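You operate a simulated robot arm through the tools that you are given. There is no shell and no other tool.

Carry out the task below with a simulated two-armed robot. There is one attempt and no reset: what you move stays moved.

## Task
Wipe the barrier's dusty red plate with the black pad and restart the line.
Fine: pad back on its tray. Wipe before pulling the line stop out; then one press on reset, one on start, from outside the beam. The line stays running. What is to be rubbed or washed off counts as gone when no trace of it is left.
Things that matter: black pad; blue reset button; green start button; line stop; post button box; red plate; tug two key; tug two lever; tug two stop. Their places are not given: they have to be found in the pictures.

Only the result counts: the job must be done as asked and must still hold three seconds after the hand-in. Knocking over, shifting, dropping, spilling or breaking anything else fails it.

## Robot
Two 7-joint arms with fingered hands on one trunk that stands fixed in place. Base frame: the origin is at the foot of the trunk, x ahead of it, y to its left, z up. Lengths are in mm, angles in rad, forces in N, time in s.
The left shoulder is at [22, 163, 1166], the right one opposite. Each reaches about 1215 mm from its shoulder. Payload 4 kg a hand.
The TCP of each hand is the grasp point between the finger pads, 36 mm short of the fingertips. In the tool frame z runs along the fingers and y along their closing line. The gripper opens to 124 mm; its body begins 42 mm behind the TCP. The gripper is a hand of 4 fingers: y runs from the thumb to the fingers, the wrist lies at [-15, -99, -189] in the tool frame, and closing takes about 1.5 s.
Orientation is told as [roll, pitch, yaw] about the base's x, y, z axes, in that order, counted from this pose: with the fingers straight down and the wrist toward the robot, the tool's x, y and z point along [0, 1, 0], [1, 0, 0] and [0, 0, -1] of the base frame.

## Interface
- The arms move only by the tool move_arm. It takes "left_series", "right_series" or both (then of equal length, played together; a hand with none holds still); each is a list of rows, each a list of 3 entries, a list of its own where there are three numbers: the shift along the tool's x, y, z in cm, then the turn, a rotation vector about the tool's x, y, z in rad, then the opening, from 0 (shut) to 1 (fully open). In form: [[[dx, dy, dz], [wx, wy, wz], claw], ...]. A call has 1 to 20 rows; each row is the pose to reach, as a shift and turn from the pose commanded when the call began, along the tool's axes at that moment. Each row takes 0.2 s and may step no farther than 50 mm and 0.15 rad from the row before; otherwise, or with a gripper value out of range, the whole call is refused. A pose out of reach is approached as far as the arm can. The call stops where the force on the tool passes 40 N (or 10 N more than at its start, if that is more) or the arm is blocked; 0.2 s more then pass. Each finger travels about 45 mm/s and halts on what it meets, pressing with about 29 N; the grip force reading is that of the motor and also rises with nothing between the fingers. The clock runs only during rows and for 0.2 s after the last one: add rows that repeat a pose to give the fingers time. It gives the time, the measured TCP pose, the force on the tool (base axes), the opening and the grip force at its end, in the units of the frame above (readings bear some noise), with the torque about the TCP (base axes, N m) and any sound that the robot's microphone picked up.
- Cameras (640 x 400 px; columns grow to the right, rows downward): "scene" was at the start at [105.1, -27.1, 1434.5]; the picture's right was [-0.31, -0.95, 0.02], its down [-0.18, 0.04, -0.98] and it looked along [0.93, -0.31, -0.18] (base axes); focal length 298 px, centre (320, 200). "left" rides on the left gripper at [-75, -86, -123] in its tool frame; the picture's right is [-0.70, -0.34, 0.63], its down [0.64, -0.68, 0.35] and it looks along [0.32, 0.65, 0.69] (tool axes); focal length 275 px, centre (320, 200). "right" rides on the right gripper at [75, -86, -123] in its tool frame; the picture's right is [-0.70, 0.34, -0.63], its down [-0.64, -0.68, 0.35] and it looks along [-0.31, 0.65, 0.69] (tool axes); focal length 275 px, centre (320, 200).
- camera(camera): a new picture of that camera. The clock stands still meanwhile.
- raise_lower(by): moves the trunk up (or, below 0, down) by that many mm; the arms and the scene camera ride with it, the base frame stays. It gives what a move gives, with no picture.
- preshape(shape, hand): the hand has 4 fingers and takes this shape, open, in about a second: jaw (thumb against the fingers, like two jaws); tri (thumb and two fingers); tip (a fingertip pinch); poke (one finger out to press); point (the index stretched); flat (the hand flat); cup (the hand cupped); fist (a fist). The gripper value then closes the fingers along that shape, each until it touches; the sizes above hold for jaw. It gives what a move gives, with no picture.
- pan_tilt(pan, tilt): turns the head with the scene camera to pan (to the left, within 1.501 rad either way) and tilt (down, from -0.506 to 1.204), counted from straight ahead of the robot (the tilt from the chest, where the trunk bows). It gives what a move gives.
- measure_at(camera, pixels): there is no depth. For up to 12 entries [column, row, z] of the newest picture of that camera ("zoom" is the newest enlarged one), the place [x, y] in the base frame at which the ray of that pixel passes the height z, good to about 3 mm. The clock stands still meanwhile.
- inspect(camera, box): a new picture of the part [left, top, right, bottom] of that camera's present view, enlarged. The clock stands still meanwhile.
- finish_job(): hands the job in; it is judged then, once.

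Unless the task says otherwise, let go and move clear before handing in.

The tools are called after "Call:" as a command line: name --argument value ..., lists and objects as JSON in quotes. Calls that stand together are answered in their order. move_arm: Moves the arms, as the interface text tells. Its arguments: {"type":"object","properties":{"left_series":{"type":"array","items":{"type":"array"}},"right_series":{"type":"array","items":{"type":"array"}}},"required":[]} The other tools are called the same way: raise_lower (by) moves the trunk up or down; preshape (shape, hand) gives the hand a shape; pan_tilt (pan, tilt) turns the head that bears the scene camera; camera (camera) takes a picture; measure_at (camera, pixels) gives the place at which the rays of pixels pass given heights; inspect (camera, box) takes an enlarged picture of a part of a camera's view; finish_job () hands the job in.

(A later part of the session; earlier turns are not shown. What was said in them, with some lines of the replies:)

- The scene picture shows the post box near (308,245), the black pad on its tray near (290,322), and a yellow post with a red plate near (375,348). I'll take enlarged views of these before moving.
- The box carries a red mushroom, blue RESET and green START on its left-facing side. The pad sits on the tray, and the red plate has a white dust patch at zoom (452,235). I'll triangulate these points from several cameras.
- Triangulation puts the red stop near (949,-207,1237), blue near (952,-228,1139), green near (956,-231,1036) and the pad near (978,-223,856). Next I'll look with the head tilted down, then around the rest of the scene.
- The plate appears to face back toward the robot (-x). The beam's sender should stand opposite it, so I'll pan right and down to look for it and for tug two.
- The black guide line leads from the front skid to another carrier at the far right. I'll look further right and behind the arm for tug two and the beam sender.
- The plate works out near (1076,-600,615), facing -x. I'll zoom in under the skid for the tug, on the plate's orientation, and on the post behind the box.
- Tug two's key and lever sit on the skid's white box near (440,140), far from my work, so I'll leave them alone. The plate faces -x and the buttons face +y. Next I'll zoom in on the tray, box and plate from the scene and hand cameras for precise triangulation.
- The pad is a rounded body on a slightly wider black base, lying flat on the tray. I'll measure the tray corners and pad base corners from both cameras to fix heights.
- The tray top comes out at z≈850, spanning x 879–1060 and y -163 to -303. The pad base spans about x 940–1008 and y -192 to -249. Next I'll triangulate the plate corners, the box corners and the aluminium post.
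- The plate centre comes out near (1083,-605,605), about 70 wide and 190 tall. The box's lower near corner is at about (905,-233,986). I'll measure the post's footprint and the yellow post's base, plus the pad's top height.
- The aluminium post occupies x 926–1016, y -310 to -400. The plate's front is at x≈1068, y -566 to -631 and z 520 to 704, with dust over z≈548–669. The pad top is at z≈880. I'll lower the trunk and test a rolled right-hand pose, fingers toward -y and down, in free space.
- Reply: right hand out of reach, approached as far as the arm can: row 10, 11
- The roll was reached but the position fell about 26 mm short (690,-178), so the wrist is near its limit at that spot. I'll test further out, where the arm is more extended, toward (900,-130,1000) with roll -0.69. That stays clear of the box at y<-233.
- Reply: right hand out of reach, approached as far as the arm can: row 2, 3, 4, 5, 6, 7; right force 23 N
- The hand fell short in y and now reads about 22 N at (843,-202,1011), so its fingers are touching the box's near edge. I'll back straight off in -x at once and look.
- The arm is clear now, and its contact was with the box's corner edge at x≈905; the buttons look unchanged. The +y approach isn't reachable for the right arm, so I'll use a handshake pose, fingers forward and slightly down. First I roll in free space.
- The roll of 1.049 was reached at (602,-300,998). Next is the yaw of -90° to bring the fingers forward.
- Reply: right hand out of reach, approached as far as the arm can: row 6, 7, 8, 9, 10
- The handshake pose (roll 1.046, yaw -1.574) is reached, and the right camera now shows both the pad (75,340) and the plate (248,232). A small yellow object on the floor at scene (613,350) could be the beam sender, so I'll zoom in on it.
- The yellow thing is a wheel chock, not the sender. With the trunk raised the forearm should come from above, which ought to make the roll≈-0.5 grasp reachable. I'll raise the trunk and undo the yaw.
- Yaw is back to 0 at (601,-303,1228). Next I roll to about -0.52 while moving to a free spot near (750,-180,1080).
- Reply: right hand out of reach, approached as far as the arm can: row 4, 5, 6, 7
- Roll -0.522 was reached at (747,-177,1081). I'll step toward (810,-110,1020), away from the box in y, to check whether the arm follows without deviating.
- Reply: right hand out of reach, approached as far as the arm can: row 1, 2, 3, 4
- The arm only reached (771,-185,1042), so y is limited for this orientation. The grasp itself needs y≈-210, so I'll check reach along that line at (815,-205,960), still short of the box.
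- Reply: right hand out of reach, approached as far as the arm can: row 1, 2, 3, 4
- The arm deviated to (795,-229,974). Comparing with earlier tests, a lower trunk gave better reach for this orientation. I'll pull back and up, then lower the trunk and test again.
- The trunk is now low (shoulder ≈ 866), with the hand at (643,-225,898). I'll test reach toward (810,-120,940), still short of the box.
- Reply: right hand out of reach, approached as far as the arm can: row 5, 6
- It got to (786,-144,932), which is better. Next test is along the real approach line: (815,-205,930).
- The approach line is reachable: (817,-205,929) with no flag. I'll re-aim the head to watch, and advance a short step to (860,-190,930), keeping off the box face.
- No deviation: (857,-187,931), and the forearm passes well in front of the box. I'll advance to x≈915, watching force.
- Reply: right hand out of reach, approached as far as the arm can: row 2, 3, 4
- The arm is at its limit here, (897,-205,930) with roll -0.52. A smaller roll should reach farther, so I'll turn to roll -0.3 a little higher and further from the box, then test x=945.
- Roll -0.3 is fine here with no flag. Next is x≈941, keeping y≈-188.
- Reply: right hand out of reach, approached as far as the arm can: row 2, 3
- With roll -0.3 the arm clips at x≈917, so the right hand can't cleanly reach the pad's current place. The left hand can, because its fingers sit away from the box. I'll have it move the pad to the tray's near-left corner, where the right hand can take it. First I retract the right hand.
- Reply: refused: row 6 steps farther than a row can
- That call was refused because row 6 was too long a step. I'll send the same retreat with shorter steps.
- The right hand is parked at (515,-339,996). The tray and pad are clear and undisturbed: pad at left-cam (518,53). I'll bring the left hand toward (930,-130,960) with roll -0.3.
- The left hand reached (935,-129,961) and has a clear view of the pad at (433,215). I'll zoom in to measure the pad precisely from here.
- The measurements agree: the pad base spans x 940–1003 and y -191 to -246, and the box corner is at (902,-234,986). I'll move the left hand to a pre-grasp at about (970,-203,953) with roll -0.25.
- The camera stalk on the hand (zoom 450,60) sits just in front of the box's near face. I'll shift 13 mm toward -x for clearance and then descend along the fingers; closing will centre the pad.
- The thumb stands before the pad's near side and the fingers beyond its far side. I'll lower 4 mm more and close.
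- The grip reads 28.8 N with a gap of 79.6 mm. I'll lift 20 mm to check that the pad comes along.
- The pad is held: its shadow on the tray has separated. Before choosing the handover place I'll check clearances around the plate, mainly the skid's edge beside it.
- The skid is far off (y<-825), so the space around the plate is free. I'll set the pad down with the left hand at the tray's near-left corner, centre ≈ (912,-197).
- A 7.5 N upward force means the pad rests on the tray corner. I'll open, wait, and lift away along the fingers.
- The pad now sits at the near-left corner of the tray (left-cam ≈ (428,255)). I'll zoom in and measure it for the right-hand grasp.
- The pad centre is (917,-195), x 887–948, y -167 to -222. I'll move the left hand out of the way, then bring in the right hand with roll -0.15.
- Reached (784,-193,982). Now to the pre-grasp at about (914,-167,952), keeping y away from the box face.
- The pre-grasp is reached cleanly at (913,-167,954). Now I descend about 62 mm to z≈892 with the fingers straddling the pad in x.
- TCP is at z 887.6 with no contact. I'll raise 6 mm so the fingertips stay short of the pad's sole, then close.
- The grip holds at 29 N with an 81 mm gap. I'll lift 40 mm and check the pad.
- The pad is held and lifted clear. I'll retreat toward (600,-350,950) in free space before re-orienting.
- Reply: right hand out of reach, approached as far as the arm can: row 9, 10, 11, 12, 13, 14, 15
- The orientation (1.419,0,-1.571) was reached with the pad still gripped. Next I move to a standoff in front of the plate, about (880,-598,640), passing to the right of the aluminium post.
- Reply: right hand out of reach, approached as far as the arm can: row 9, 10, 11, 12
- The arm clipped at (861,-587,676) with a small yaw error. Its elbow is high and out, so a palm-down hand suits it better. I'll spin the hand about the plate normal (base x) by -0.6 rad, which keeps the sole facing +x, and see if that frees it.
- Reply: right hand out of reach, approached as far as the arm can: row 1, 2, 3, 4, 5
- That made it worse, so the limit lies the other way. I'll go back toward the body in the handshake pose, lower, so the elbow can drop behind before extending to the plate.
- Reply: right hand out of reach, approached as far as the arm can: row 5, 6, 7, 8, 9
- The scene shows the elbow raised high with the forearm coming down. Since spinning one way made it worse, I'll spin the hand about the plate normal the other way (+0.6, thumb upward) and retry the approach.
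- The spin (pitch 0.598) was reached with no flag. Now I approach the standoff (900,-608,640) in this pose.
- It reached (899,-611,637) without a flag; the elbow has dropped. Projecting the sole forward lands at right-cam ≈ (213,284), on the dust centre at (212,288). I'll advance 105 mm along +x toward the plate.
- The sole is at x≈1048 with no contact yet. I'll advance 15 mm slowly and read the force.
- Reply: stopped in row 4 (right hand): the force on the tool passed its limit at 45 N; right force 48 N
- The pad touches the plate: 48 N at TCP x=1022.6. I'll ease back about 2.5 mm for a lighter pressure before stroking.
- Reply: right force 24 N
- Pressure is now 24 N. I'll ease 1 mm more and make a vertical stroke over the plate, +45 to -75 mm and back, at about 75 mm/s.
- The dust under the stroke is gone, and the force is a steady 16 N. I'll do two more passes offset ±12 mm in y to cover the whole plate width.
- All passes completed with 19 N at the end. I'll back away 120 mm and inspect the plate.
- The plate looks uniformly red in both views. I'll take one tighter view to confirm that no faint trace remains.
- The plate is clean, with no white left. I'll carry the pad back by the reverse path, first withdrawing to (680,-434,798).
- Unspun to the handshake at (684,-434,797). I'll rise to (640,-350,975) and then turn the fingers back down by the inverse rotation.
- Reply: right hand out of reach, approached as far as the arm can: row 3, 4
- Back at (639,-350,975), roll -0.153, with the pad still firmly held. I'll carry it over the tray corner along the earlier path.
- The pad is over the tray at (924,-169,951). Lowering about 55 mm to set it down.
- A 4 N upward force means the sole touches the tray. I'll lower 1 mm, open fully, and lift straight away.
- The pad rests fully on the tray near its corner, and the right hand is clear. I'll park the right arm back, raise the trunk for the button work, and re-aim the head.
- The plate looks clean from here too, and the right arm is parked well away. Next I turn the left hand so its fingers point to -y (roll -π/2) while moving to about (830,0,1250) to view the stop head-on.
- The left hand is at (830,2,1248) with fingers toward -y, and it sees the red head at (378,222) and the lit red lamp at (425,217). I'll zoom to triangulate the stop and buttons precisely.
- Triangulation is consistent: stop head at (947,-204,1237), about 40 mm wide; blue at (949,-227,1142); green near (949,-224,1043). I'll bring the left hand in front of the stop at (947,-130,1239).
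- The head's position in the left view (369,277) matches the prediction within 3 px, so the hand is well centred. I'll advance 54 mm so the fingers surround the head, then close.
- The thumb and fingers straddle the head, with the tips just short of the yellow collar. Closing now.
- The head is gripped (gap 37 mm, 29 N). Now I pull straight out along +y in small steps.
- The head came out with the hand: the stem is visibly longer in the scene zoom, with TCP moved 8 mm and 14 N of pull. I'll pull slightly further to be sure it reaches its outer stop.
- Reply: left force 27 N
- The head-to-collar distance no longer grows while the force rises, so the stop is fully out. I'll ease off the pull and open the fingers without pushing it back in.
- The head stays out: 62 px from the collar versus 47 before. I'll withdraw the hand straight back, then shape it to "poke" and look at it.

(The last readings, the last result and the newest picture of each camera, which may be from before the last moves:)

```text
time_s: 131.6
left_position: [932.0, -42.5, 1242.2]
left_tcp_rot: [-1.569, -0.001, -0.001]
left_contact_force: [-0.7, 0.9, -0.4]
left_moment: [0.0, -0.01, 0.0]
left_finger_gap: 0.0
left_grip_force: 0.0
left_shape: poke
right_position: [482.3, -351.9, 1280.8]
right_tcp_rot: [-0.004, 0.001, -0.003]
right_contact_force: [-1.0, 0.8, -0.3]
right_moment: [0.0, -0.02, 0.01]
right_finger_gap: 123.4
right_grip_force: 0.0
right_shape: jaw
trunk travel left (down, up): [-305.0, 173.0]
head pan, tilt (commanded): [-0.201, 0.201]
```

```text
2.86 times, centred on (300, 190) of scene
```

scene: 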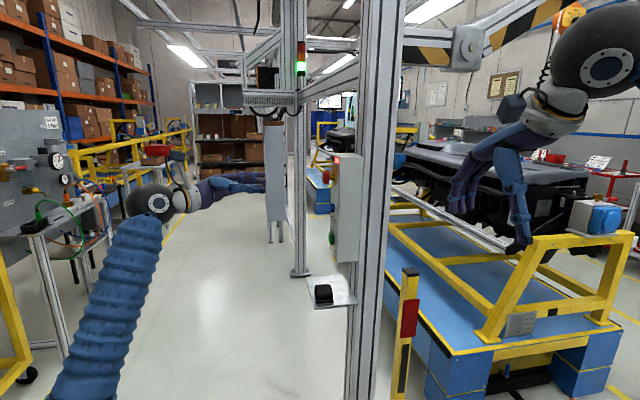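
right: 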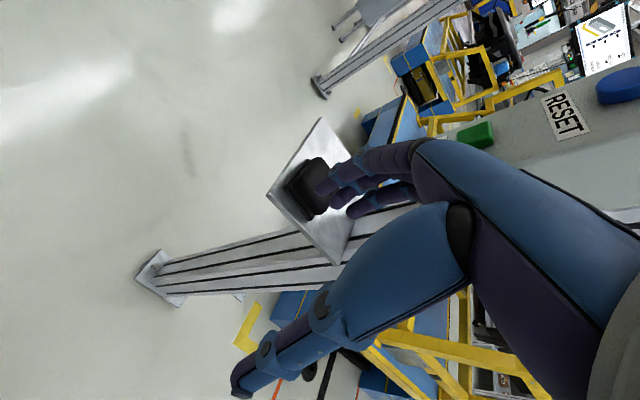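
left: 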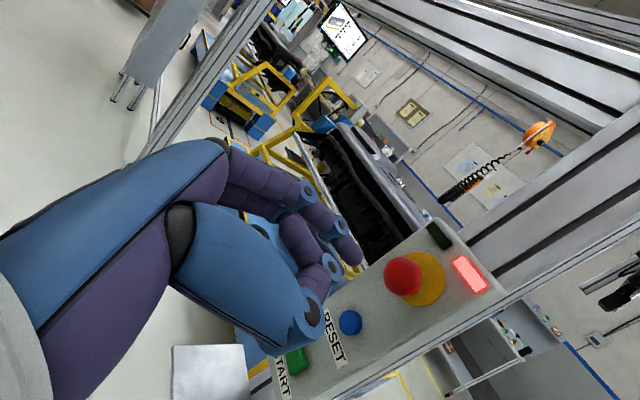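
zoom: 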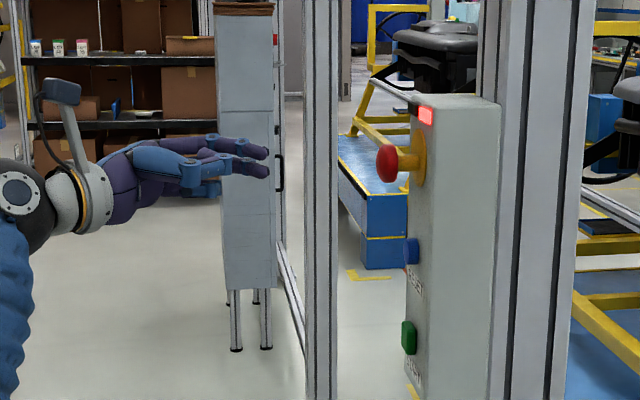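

Call:
inspect --camera "left" --box '[220, 160, 400, 360]'

Call:
inspect --camera "scene" --box '[235, 150, 325, 206]'

Call:
camera --camera "right"

```text
2.00 times, centred on (310, 260) of left
```

zoom: 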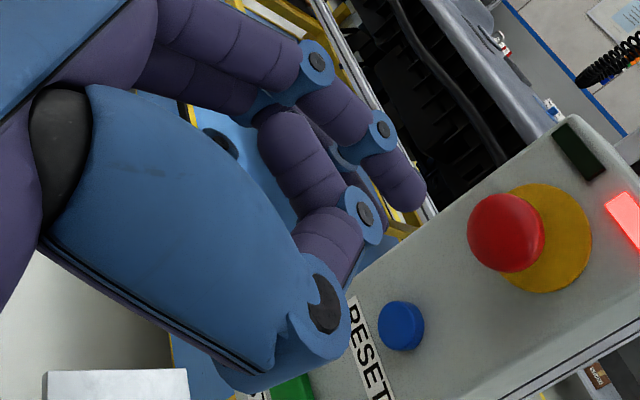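

```text
7.11 times, centred on (280, 178) of scene
```

zoom: 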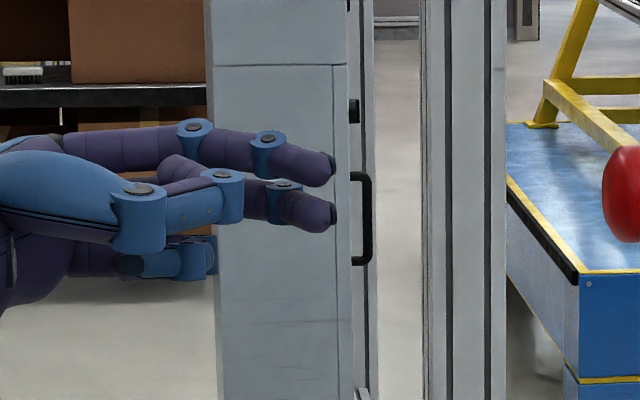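

```text
taken
```

right: 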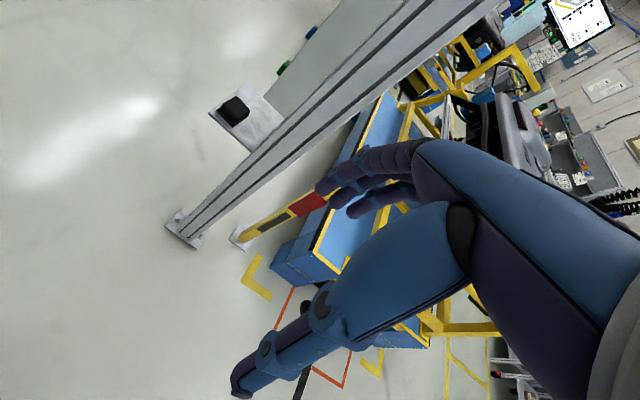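

In "poke", two fingertips stand out (scene zoom (330,168) and (325,215)). I'll try "point" to see whether it gives a single finger.

Call:
preshape --hand "left" --shape "point"

Call:
inspect --camera "left" --box '[220, 160, 400, 360]'

Call:
inspect --camera "scene" --box '[235, 150, 325, 206]'

```text
time_s: 132.5
left_position: [930.9, -43.3, 1241.7]
left_tcp_rot: [-1.572, 0.001, 0.0]
left_contact_force: [-0.4, -0.3, 0.0]
left_moment: [-0.02, -0.02, 0.03]
left_finger_gap: 116.3
left_grip_force: 0.1
left_shape: point
right_position: [482.8, -351.4, 1281.4]
right_tcp_rot: [-0.002, 0.0, -0.004]
right_contact_force: [-0.6, -0.6, -0.2]
right_moment: [-0.03, -0.01, 0.01]
right_finger_gap: 124.0
right_grip_force: 0.0
right_shape: jaw
trunk travel left (down, up): [-305.0, 173.0]
head pan, tilt (commanded): [-0.201, 0.201]
```

```text
2.00 times, centred on (310, 260) of left
```

zoom: 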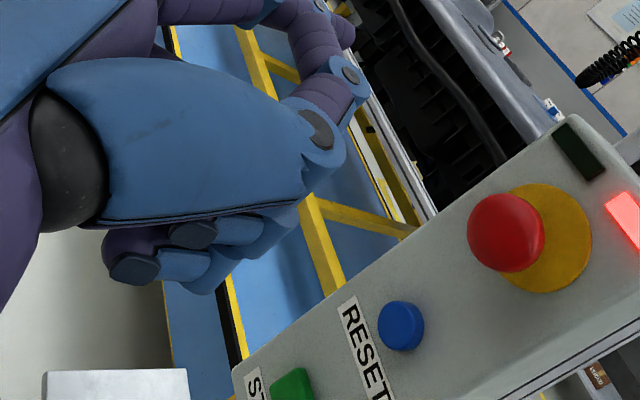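

```text
7.11 times, centred on (280, 178) of scene
```

zoom: 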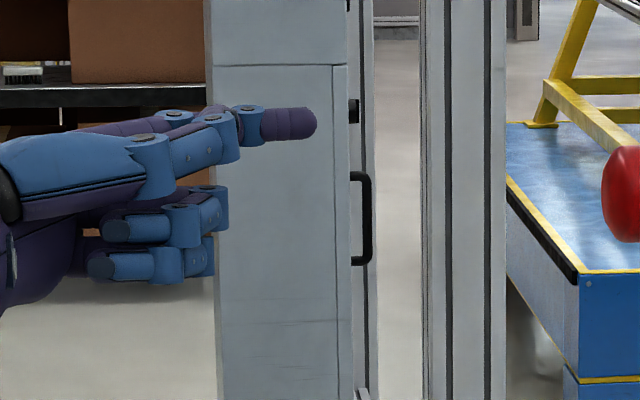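

"Point" gives a single outstretched index, at scene zoom (315,123). I'll get the full left view to locate the fingertip exactly.

Call:
camera --camera "left"

Call:
inspect --camera "left" --box '[220, 100, 400, 240]'

Call:
camera --camera "scene"

```text
taken
```

left: 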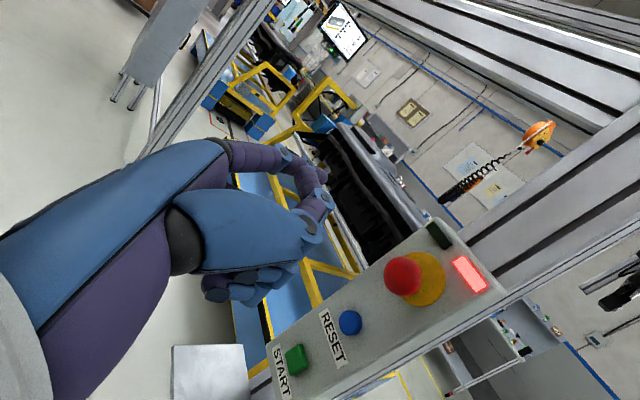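

```text
2.86 times, centred on (310, 170) of left
```

zoom: 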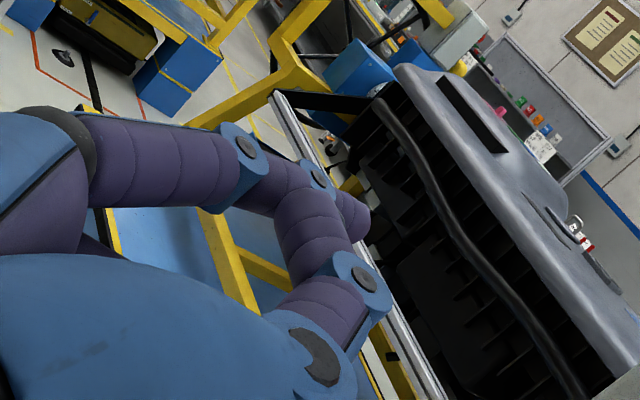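

```text
taken
```

scene: 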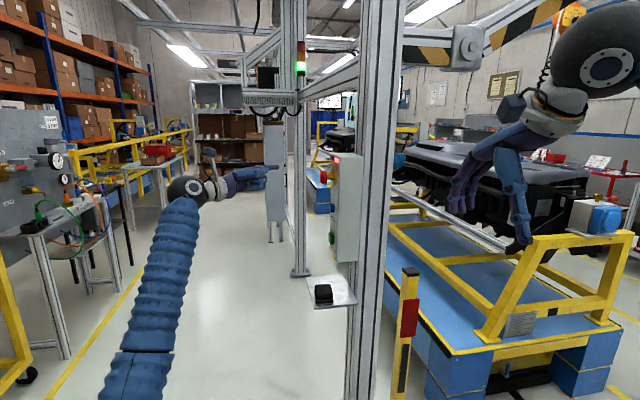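

Call:
measure_at --camera "scene" --pixels '[[279.4, 167.2, 1260], [279.4, 167.2, 1255], [279.4, 167.2, 1250], [279.4, 167.2, 1245]]'

Call:
measure_at --camera "left" --pixels '[[324, 180, 1260], [324, 180, 1255], [324, 180, 1250], [324, 180, 1245]]'

Call:
inspect --camera "scene" --box '[260, 155, 300, 180]'

Call:
inspect --camera "left" --box '[280, 150, 350, 220]'

```text
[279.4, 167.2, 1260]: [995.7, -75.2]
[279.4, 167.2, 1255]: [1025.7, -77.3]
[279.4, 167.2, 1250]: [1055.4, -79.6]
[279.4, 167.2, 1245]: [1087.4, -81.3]
```

```text
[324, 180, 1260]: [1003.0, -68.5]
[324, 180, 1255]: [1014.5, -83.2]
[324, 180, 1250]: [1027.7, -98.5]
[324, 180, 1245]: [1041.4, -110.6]
```

```text
16.00 times, centred on (280, 168) of scene
```

zoom: 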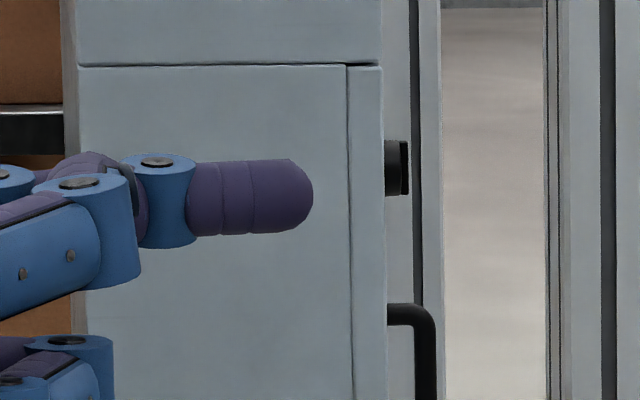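

```text
5.71 times, centred on (315, 185) of left
```

zoom: 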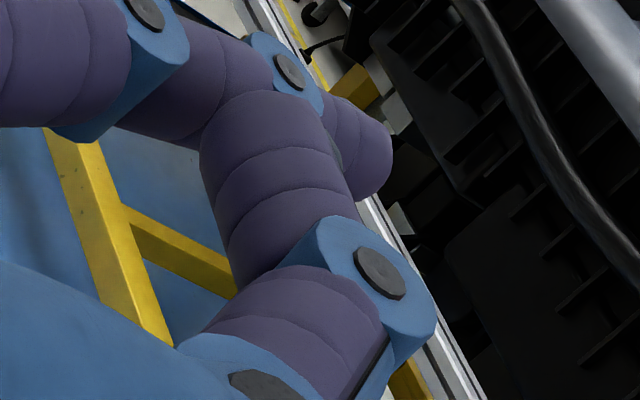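

The index tip triangulates to (1010,-76,1257), i.e. +79, -34, +15 mm from the TCP. I'll bring it in front of the blue reset button, tip ≈ (949,-155,1142).

Call:
move_arm --left_series '[[[2.9, -1.5, 1.9], [0, 0, 0], 1], [[5.75, -3.05, 3.8], [0, 0, 0], 1], [[8.6, -4.6, 5.8], [0, 0, 0], 1], [[11.5, -6.1, 7.7], [0, 0, 0], 1], [[11.5, -6.1, 7.7], [0, 0, 0], 1]]'

Call:
camera --camera "left"

Call:
inspect --camera "scene" --box '[270, 150, 370, 250]'

```text
time_s: 133.7
left_position: [870.9, -122.7, 1127.9]
left_tcp_rot: [-1.572, 0.0, -0.001]
left_contact_force: [-0.4, 0.1, 0.4]
left_moment: [0.02, 0.02, 0.0]
left_finger_gap: 116.4
left_grip_force: 0.1
left_shape: point
right_position: [481.7, -351.5, 1282.5]
right_tcp_rot: [-0.003, 0.001, -0.002]
right_contact_force: [0.2, 1.0, -0.5]
right_moment: [-0.01, 0.0, 0.0]
right_finger_gap: 123.7
right_grip_force: 0.0
right_shape: jaw
trunk travel left (down, up): [-305.0, 173.0]
head pan, tilt (commanded): [-0.201, 0.201]
```

```text
taken
```

left: 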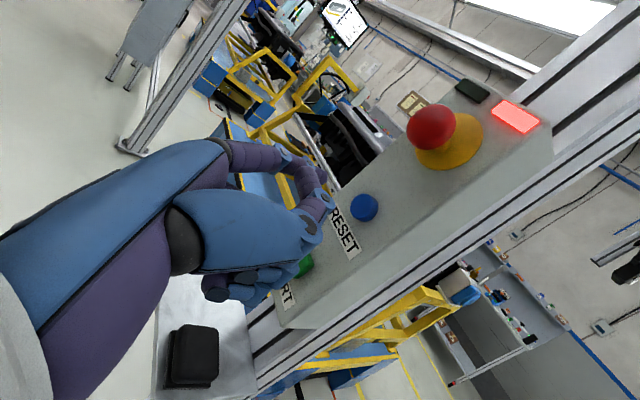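

```text
4.00 times, centred on (320, 200) of scene
```

zoom: 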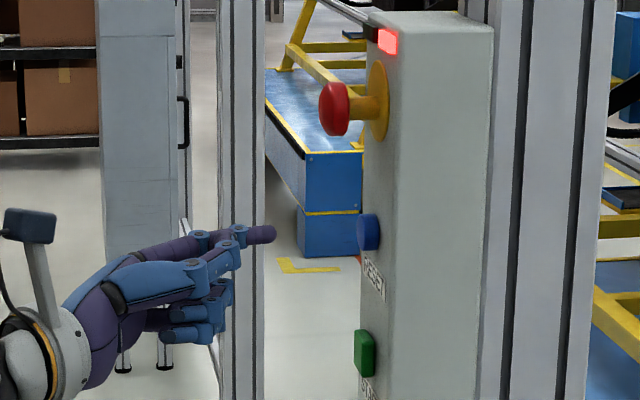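

The predicted and observed blue button positions agree at (364,207), so the fingertip is lined up. I'll advance to about 8 mm before the button.

Call:
move_arm --left_series '[[[0, 0, 2.0], [0, 0, 0], 1], [[0, 0, 4.0], [0, 0, 0], 1], [[0, 0, 5.6], [0, 0, 0], 1], [[0, 0, 5.6], [0, 0, 0], 1]]'

Call:
inspect --camera "scene" --box '[295, 175, 355, 235]'

Call:
inspect --camera "left" --box '[260, 120, 420, 260]'

```text
time_s: 134.7
left_position: [869.4, -176.8, 1129.5]
left_tcp_rot: [-1.572, -0.001, -0.002]
left_contact_force: [0.1, 0.2, -0.5]
left_moment: [0.02, 0.01, 0.0]
left_finger_gap: 116.1
left_grip_force: 0.0
left_shape: point
right_position: [482.8, -350.9, 1280.9]
right_tcp_rot: [-0.003, 0.001, -0.001]
right_contact_force: [-0.3, 0.1, -0.3]
right_moment: [0.01, -0.02, 0.01]
right_finger_gap: 123.7
right_grip_force: 0.1
right_shape: jaw
trunk travel left (down, up): [-305.0, 173.0]
head pan, tilt (commanded): [-0.201, 0.201]
```

```text
6.67 times, centred on (325, 205) of scene
```

zoom: 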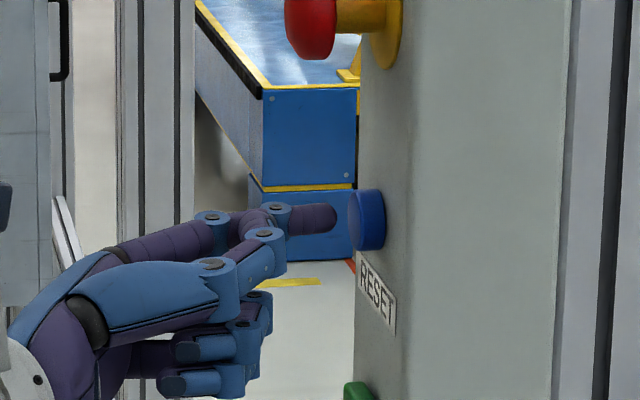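

```text
2.86 times, centred on (340, 190) of left
```

zoom: 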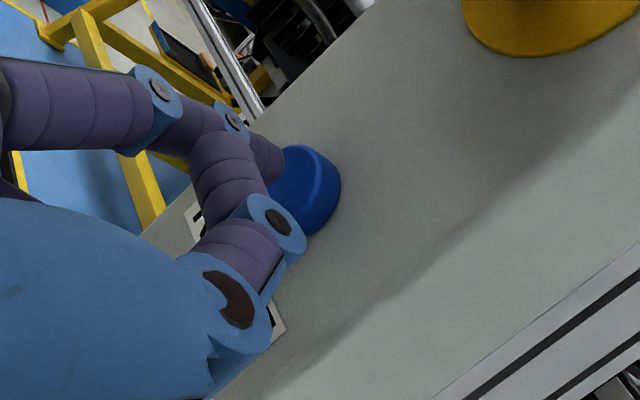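

The fingertip is centred about 6 mm before the blue button. Pressing in slowly by 10 mm and holding while I read the force.

Call:
move_arm --left_series '[[[0, 0, 0.3], [0, 0, 0], 1], [[0, 0, 0.6], [0, 0, 0], 1], [[0, 0, 0.8], [0, 0, 0], 1], [[0, 0, 1.0], [0, 0, 0], 1]]'

Call:
inspect --camera "scene" --box '[295, 150, 355, 235]'

```text
time_s: 135.7
left_position: [870.5, -188.0, 1127.3]
left_tcp_rot: [-1.571, -0.002, 0.0]
left_contact_force: [0.0, 1.0, 0.3]
left_moment: [0.0, 0.02, 0.07]
left_finger_gap: 116.2
left_grip_force: 0.1
left_shape: point
right_position: [482.5, -353.0, 1280.1]
right_tcp_rot: [-0.002, 0.002, -0.002]
right_contact_force: [-0.1, -0.4, -0.5]
right_moment: [0.01, 0.01, 0.01]
right_finger_gap: 124.0
right_grip_force: 0.2
right_shape: jaw
trunk travel left (down, up): [-305.0, 173.0]
head pan, tilt (commanded): [-0.201, 0.201]
```

```text
4.71 times, centred on (325, 192) of scene
```

zoom: 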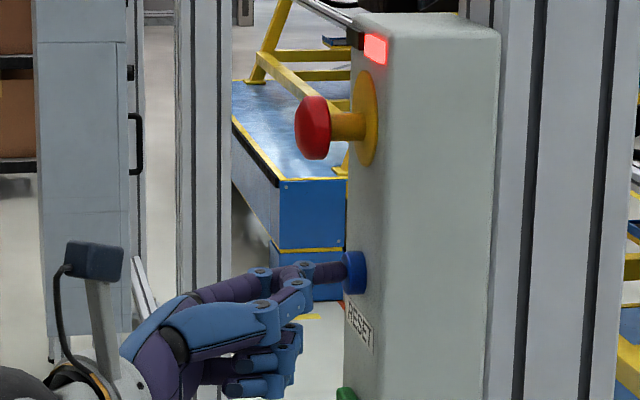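

The tip is now just touching the button, about 1 N. Pressing another 6 mm.

Call:
move_arm --left_series '[[[0, 0, 0.2], [0, 0, 0], 1], [[0, 0, 0.4], [0, 0, 0], 1], [[0, 0, 0.6], [0, 0, 0], 1]]'

Call:
inspect --camera "scene" --box '[295, 150, 355, 235]'

```text
time_s: 136.5
left_position: [872.2, -192.9, 1127.7]
left_tcp_rot: [-1.571, 0.001, 0.002]
left_contact_force: [-2.0, 4.5, -0.6]
left_moment: [-0.05, 0.01, 0.38]
left_finger_gap: 116.3
left_grip_force: 0.1
left_shape: point
right_position: [482.5, -350.9, 1282.5]
right_tcp_rot: [-0.004, 0.002, -0.002]
right_contact_force: [-0.1, -0.4, 0.3]
right_moment: [0.0, 0.01, -0.01]
right_finger_gap: 124.0
right_grip_force: 0.1
right_shape: jaw
trunk travel left (down, up): [-305.0, 173.0]
head pan, tilt (commanded): [-0.201, 0.201]
heard: click
```

```text
4.71 times, centred on (325, 192) of scene
```

zoom: 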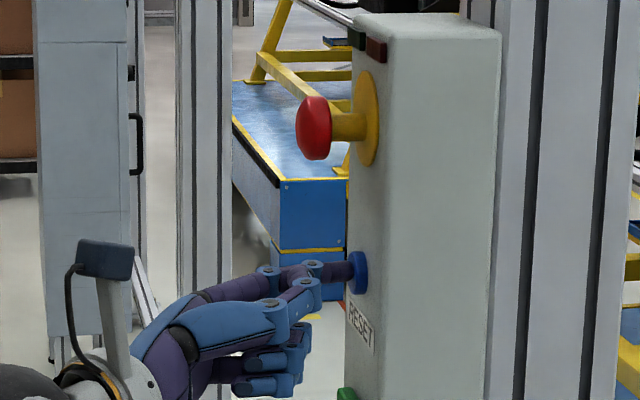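

A click was heard and the red lamp went dark, so reset registered once. I'll withdraw straight back.

Call:
move_arm --left_series '[[[0, 0, -1.5], [0, 0, 0], 1], [[0, 0, -4.0], [0, 0, 0], 1], [[0, 0, -7.0], [0, 0, 0], 1]]'

Call:
camera --camera "left"

Call:
inspect --camera "left" --box '[240, 140, 540, 340]'

Call:
inspect --camera "scene" --box '[285, 150, 365, 270]'

```text
time_s: 137.3
left_position: [870.3, -121.3, 1124.7]
left_tcp_rot: [-1.571, -0.001, 0.001]
left_contact_force: [-0.2, -0.1, 0.6]
left_moment: [-0.02, 0.01, 0.0]
left_finger_gap: 116.0
left_grip_force: 0.0
left_shape: point
right_position: [483.8, -350.8, 1281.2]
right_tcp_rot: [-0.003, 0.002, -0.004]
right_contact_force: [-0.2, -0.4, -1.1]
right_moment: [-0.03, 0.01, 0.01]
right_finger_gap: 123.8
right_grip_force: 0.1
right_shape: jaw
trunk travel left (down, up): [-305.0, 173.0]
head pan, tilt (commanded): [-0.201, 0.201]
```

```text
taken
```

left: 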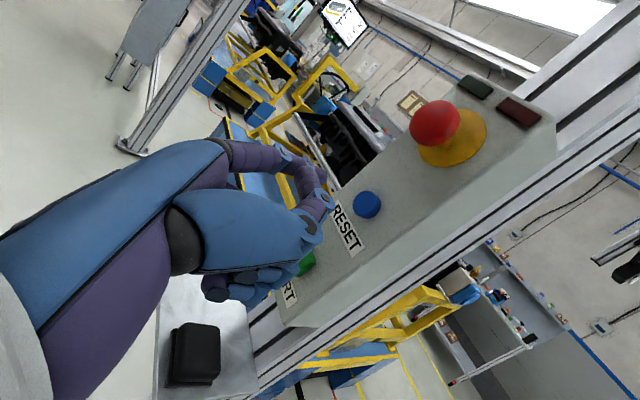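

```text
2.00 times, centred on (390, 240) of left
```

zoom: 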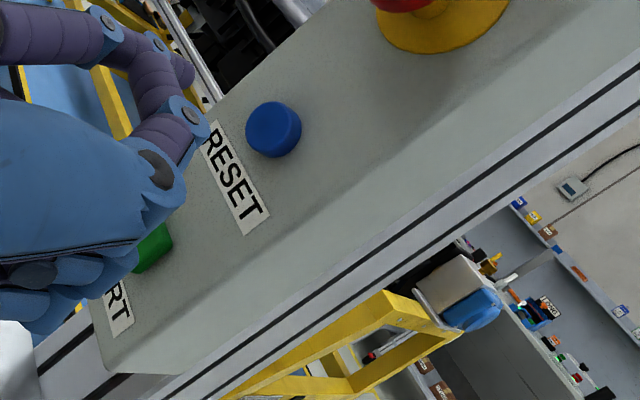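

```text
3.33 times, centred on (325, 210) of scene
```

zoom: 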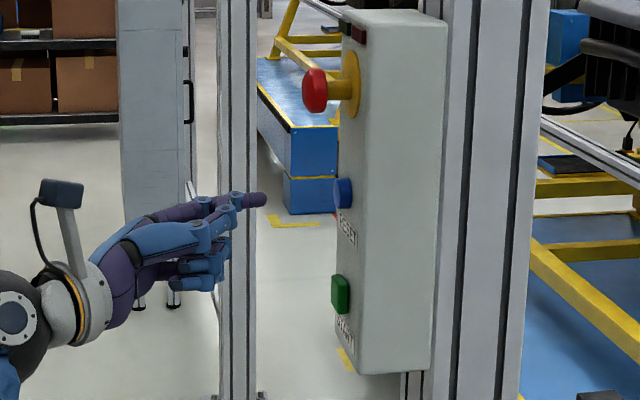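

The reset button is back out with the lamp still dark. I'll move down 99 mm so the fingertip faces the green START button.

Call:
move_arm --left_series '[[[3.3, 0, 0], [0, 0, 0], 1], [[6.6, 0, 0], [0, 0, 0], 1], [[9.9, 0, 0], [0, 0, 0], 1], [[9.9, 0, 0], [0, 0, 0], 1]]'

Call:
camera --camera "left"

Call:
inspect --camera "left" --box '[280, 120, 440, 260]'

Call:
inspect --camera "scene" --box '[285, 190, 365, 270]'

```text
time_s: 138.3
left_position: [869.2, -125.3, 1025.0]
left_tcp_rot: [-1.57, 0.001, 0.0]
left_contact_force: [0.2, 0.6, -0.6]
left_moment: [0.02, 0.05, -0.02]
left_finger_gap: 116.2
left_grip_force: 0.1
left_shape: point
right_position: [481.9, -351.4, 1281.8]
right_tcp_rot: [-0.002, 0.003, -0.005]
right_contact_force: [0.3, -0.6, 0.4]
right_moment: [0.01, 0.01, 0.01]
right_finger_gap: 124.0
right_grip_force: 0.2
right_shape: jaw
trunk travel left (down, up): [-305.0, 173.0]
head pan, tilt (commanded): [-0.201, 0.201]
```

```text
taken
```

left: 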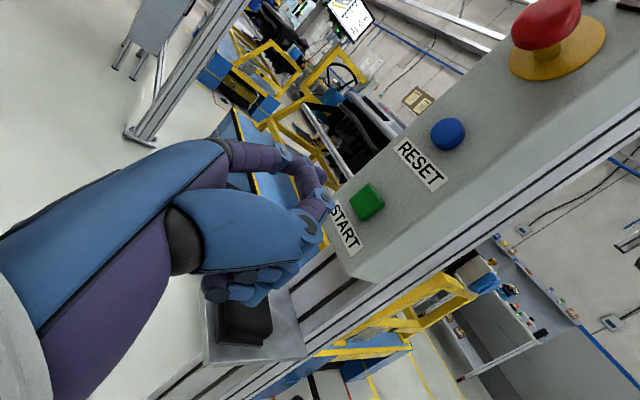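

```text
2.86 times, centred on (360, 190) of left
```

zoom: 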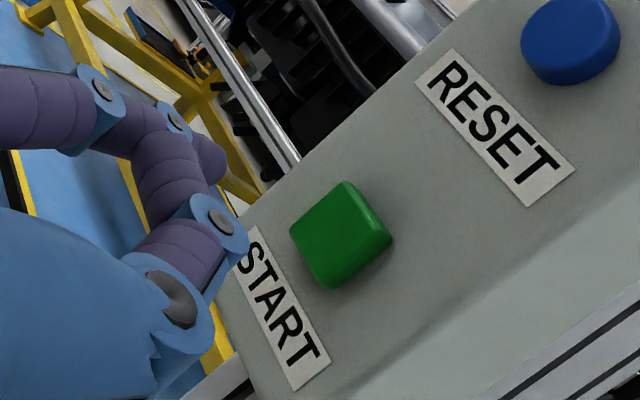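

```text
5.00 times, centred on (325, 230) of scene
```

zoom: 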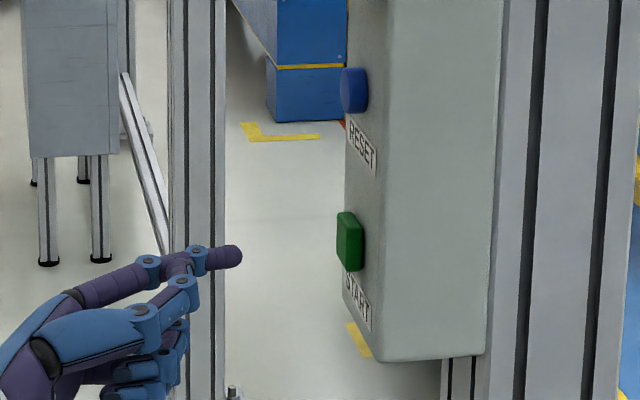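

The green face is at left-cam (363,201), about 3 mm above the finger line. I'll correct 3.5 mm upward and advance to just before the button.

Call:
move_arm --left_series '[[[-0.35, 0.1, 1.8], [0, 0, 0], 1], [[-0.35, 0.1, 3.6], [0, 0, 0], 1], [[-0.35, 0.1, 5.0], [0, 0, 0], 1], [[-0.35, 0.1, 5.0], [0, 0, 0], 1]]'

Call:
inspect --camera "left" --box '[260, 120, 420, 260]'

Call:
inspect --camera "scene" --box '[295, 205, 355, 265]'

```text
time_s: 139.3
left_position: [872.0, -174.7, 1029.7]
left_tcp_rot: [-1.571, 0.002, 0.001]
left_contact_force: [0.2, -1.0, -0.2]
left_moment: [0.04, 0.03, 0.03]
left_finger_gap: 116.3
left_grip_force: 0.2
left_shape: point
right_position: [482.7, -351.8, 1282.0]
right_tcp_rot: [-0.003, 0.001, -0.003]
right_contact_force: [0.4, 1.0, -0.1]
right_moment: [0.02, 0.0, 0.02]
right_finger_gap: 123.9
right_grip_force: 0.1
right_shape: jaw
trunk travel left (down, up): [-305.0, 173.0]
head pan, tilt (commanded): [-0.201, 0.201]
```

```text
2.86 times, centred on (340, 190) of left
```

zoom: 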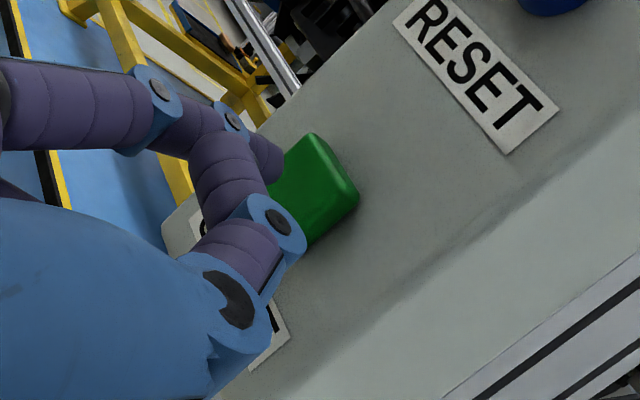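

```text
6.67 times, centred on (325, 235) of scene
```

zoom: 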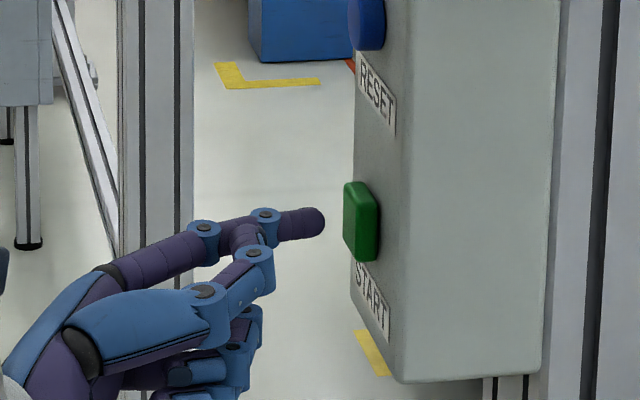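

The fingertip is aligned with the green button, with a gap of about 10 mm. Advancing 10 mm slowly.

Call:
move_arm --left_series '[[[0, 0, 0.4], [0, 0, 0], 1], [[0, 0, 0.7], [0, 0, 0], 1], [[0, 0, 1.0], [0, 0, 0], 1]]'

Call:
inspect --camera "scene" --box '[295, 205, 355, 265]'

```text
time_s: 140.1
left_position: [871.5, -184.0, 1029.9]
left_tcp_rot: [-1.572, -0.001, 0.002]
left_contact_force: [-0.6, 0.8, -0.5]
left_moment: [-0.01, -0.01, -0.01]
left_finger_gap: 116.1
left_grip_force: 0.1
left_shape: point
right_position: [483.5, -352.4, 1280.4]
right_tcp_rot: [-0.001, 0.003, -0.004]
right_contact_force: [0.2, 1.1, -0.4]
right_moment: [-0.01, 0.0, 0.01]
right_finger_gap: 124.0
right_grip_force: 0.1
right_shape: jaw
trunk travel left (down, up): [-305.0, 173.0]
head pan, tilt (commanded): [-0.201, 0.201]
```

```text
6.67 times, centred on (325, 235) of scene
```

zoom: 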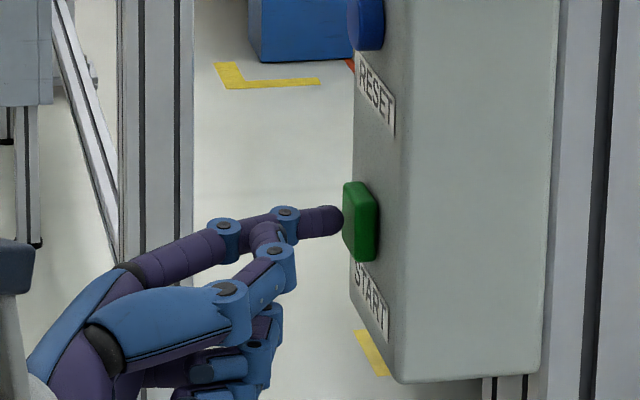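

The tip is at the green face. Now one press: another 8 mm in small steps.

Call:
move_arm --left_series '[[[0, 0, 0.25], [0, 0, 0], 1], [[0, 0, 0.5], [0, 0, 0], 1], [[0, 0, 0.75], [0, 0, 0], 1]]'

Call:
inspect --camera "scene" --box '[285, 150, 365, 270]'

```text
time_s: 140.9
left_position: [871.8, -192.3, 1031.3]
left_tcp_rot: [-1.571, 0.0, 0.003]
left_contact_force: [-1.2, 2.2, 0.0]
left_moment: [0.02, 0.01, 0.17]
left_finger_gap: 0.4
left_grip_force: 0.0
left_shape: point
right_position: [481.9, -352.1, 1281.1]
right_tcp_rot: [-0.003, 0.002, -0.004]
right_contact_force: [-0.2, 0.0, -0.1]
right_moment: [0.01, 0.01, 0.0]
right_finger_gap: 123.7
right_grip_force: 0.1
right_shape: jaw
trunk travel left (down, up): [-305.0, 173.0]
head pan, tilt (commanded): [-0.201, 0.201]
heard: click
```

```text
3.33 times, centred on (325, 210) of scene
```

zoom: 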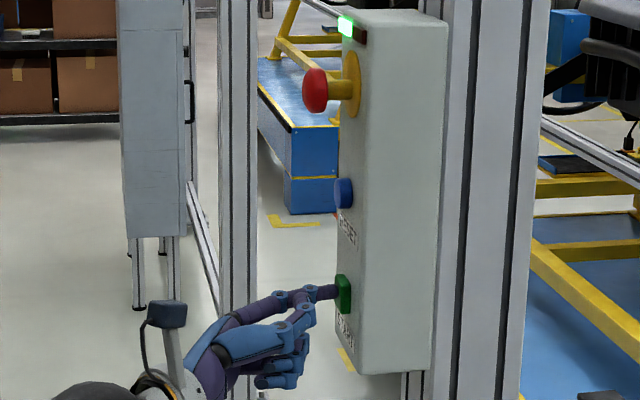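

A click was heard and the green lamp at the top of the box is lit, so the line is running. I'll withdraw the finger straight back and move well clear, then check that it stays running.

Call:
move_arm --left_series '[[[0, 0, -1.5], [0, 0, 0], 1], [[0, 0, -4.5], [0, 0, 0], 1], [[0, 0, -8.0], [0, 0, 0], 1], [[0, -1.5, -12.0], [0, 0, 0], 1], [[-1.0, -4.0, -16.0], [0, 0, 0], 1], [[-2.5, -7.0, -19.5], [0, 0, 0], 1], [[-4.0, -10.0, -23.0], [0, 0, 0], 1]]'

Call:
camera --camera "scene"

Call:
inspect --camera "scene" --box '[285, 140, 445, 350]'

Call:
camera --camera "left"

```text
time_s: 142.5
left_position: [770.7, 39.7, 1073.0]
left_tcp_rot: [-1.571, 0.0, -0.001]
left_contact_force: [-0.2, 0.9, -0.3]
left_moment: [0.04, 0.0, -0.01]
left_finger_gap: 0.0
left_grip_force: 0.1
left_shape: point
right_position: [480.9, -350.8, 1282.4]
right_tcp_rot: [-0.004, 0.0, -0.003]
right_contact_force: [-0.8, 0.3, 0.0]
right_moment: [0.0, -0.04, 0.02]
right_finger_gap: 123.8
right_grip_force: 0.1
right_shape: jaw
trunk travel left (down, up): [-305.0, 173.0]
head pan, tilt (commanded): [-0.201, 0.201]
```

```text
taken
```

scene: 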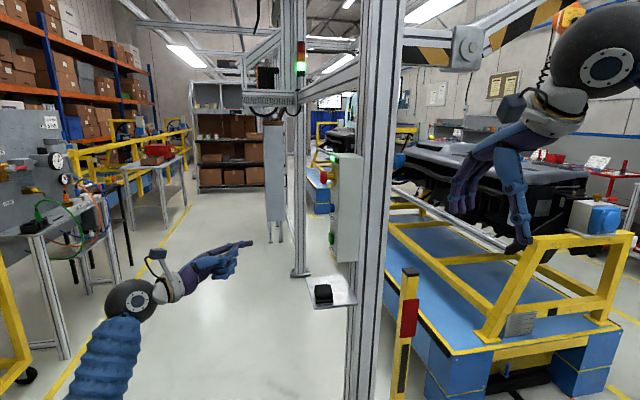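

```text
1.90 times, centred on (365, 245) of scene
```

zoom: 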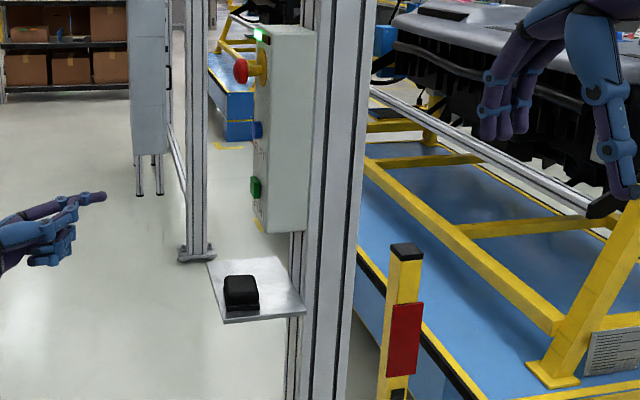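

```text
taken
```

left: 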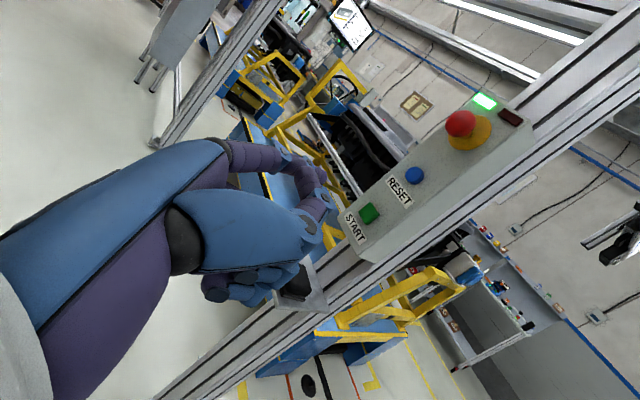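

The green lamp is lit in both views, the plate is clean, and the pad is on the tray. I'll let three seconds pass with the arms still and check that the line keeps running and the pad is fully on the tray.

Call:
move_arm --left_series '[[[0, 0, 0], [0, 0, 0], 1], [[0, 0, 0], [0, 0, 0], 1], [[0, 0, 0], [0, 0, 0], 1], [[0, 0, 0], [0, 0, 0], 1], [[0, 0, 0], [0, 0, 0], 1], [[0, 0, 0], [0, 0, 0], 1], [[0, 0, 0], [0, 0, 0], 1], [[0, 0, 0], [0, 0, 0], 1], [[0, 0, 0], [0, 0, 0], 1], [[0, 0, 0], [0, 0, 0], 1], [[0, 0, 0], [0, 0, 0], 1], [[0, 0, 0], [0, 0, 0], 1], [[0, 0, 0], [0, 0, 0], 1], [[0, 0, 0], [0, 0, 0], 1], [[0, 0, 0], [0, 0, 0], 1]]'

Call:
inspect --camera "scene" --box '[300, 140, 360, 320]'

Call:
inspect --camera "scene" --box '[300, 265, 370, 315]'

Call:
inspect --camera "scene" --box '[385, 255, 435, 345]'

```text
time_s: 145.7
left_position: [771.5, 40.2, 1072.3]
left_tcp_rot: [-1.57, 0.002, 0.001]
left_contact_force: [-0.6, 0.0, 0.1]
left_moment: [-0.03, -0.02, 0.0]
left_finger_gap: 0.0
left_grip_force: 0.0
left_shape: point
right_position: [482.1, -351.5, 1281.0]
right_tcp_rot: [0.0, 0.002, -0.003]
right_contact_force: [0.3, -0.1, -0.3]
right_moment: [0.0, -0.01, 0.01]
right_finger_gap: 123.7
right_grip_force: 0.0
right_shape: jaw
trunk travel left (down, up): [-305.0, 173.0]
head pan, tilt (commanded): [-0.201, 0.201]
```

```text
2.22 times, centred on (330, 230) of scene
```

zoom: 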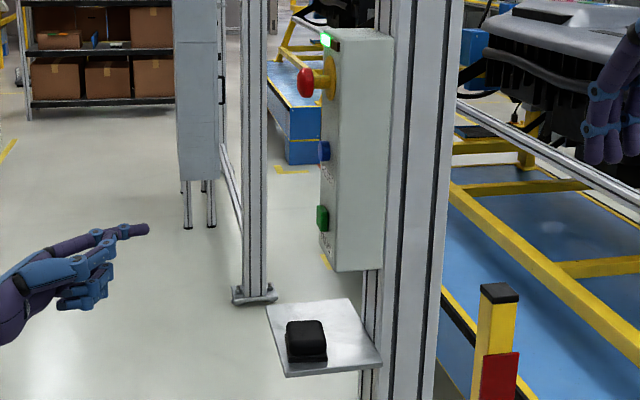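

```text
8.00 times, centred on (335, 290) of scene
```

zoom: 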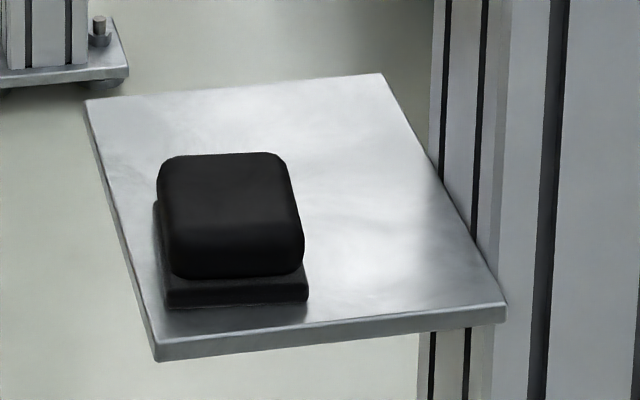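

```text
4.44 times, centred on (410, 300) of scene
```

zoom: 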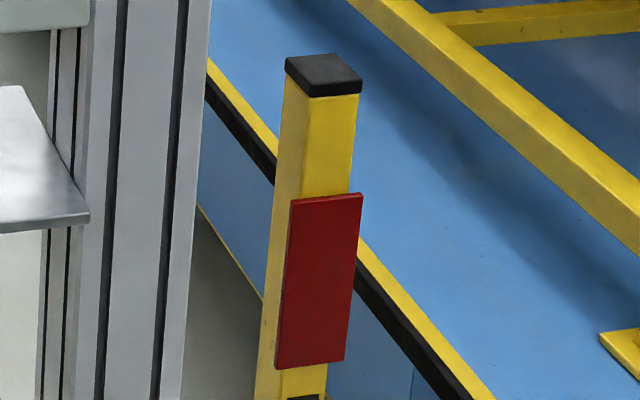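

After more than three seconds the green lamp is still lit (zoom (326,40)) and the stop is still pulled out. The pad lies wholly on its tray, the red plate shows no dust, and both hands are clear of the beam. I'm handing in the job.

Call:
finish_job

```text
The job is handed in.
```

The job is done and handed in. The red plate is wiped clean, the pad is back on its tray, and the line is running.

- **Wiping:** I passed the pad over the whole plate several times. Close-up views from the scene and right-hand cameras afterwards showed no dust left. This was done before I touched the line stop.
- **Pad:** It lies fully on its tray, but near the front left corner rather than where it started. The right hand could not reach the original spot beside the button box, so the left hand moved the pad to that corner first.
- **Restart:** I pulled the line stop out, and it has stayed out. I then pressed reset once (a click, and the red lamp went off) and start once (a click, and the green lamp came on). I never found the beam's sender, so I took the beam to run straight out from the plate; both arms stayed well clear of that line for both presses. The green lamp was still lit more than three seconds later.
- **Contact with the box:** Early on, while I was testing the reach, the right hand bumped the button box's near edge with about 22 N. The buttons and lamps looked unchanged afterwards.

The tug two key, lever and stop were not touched.
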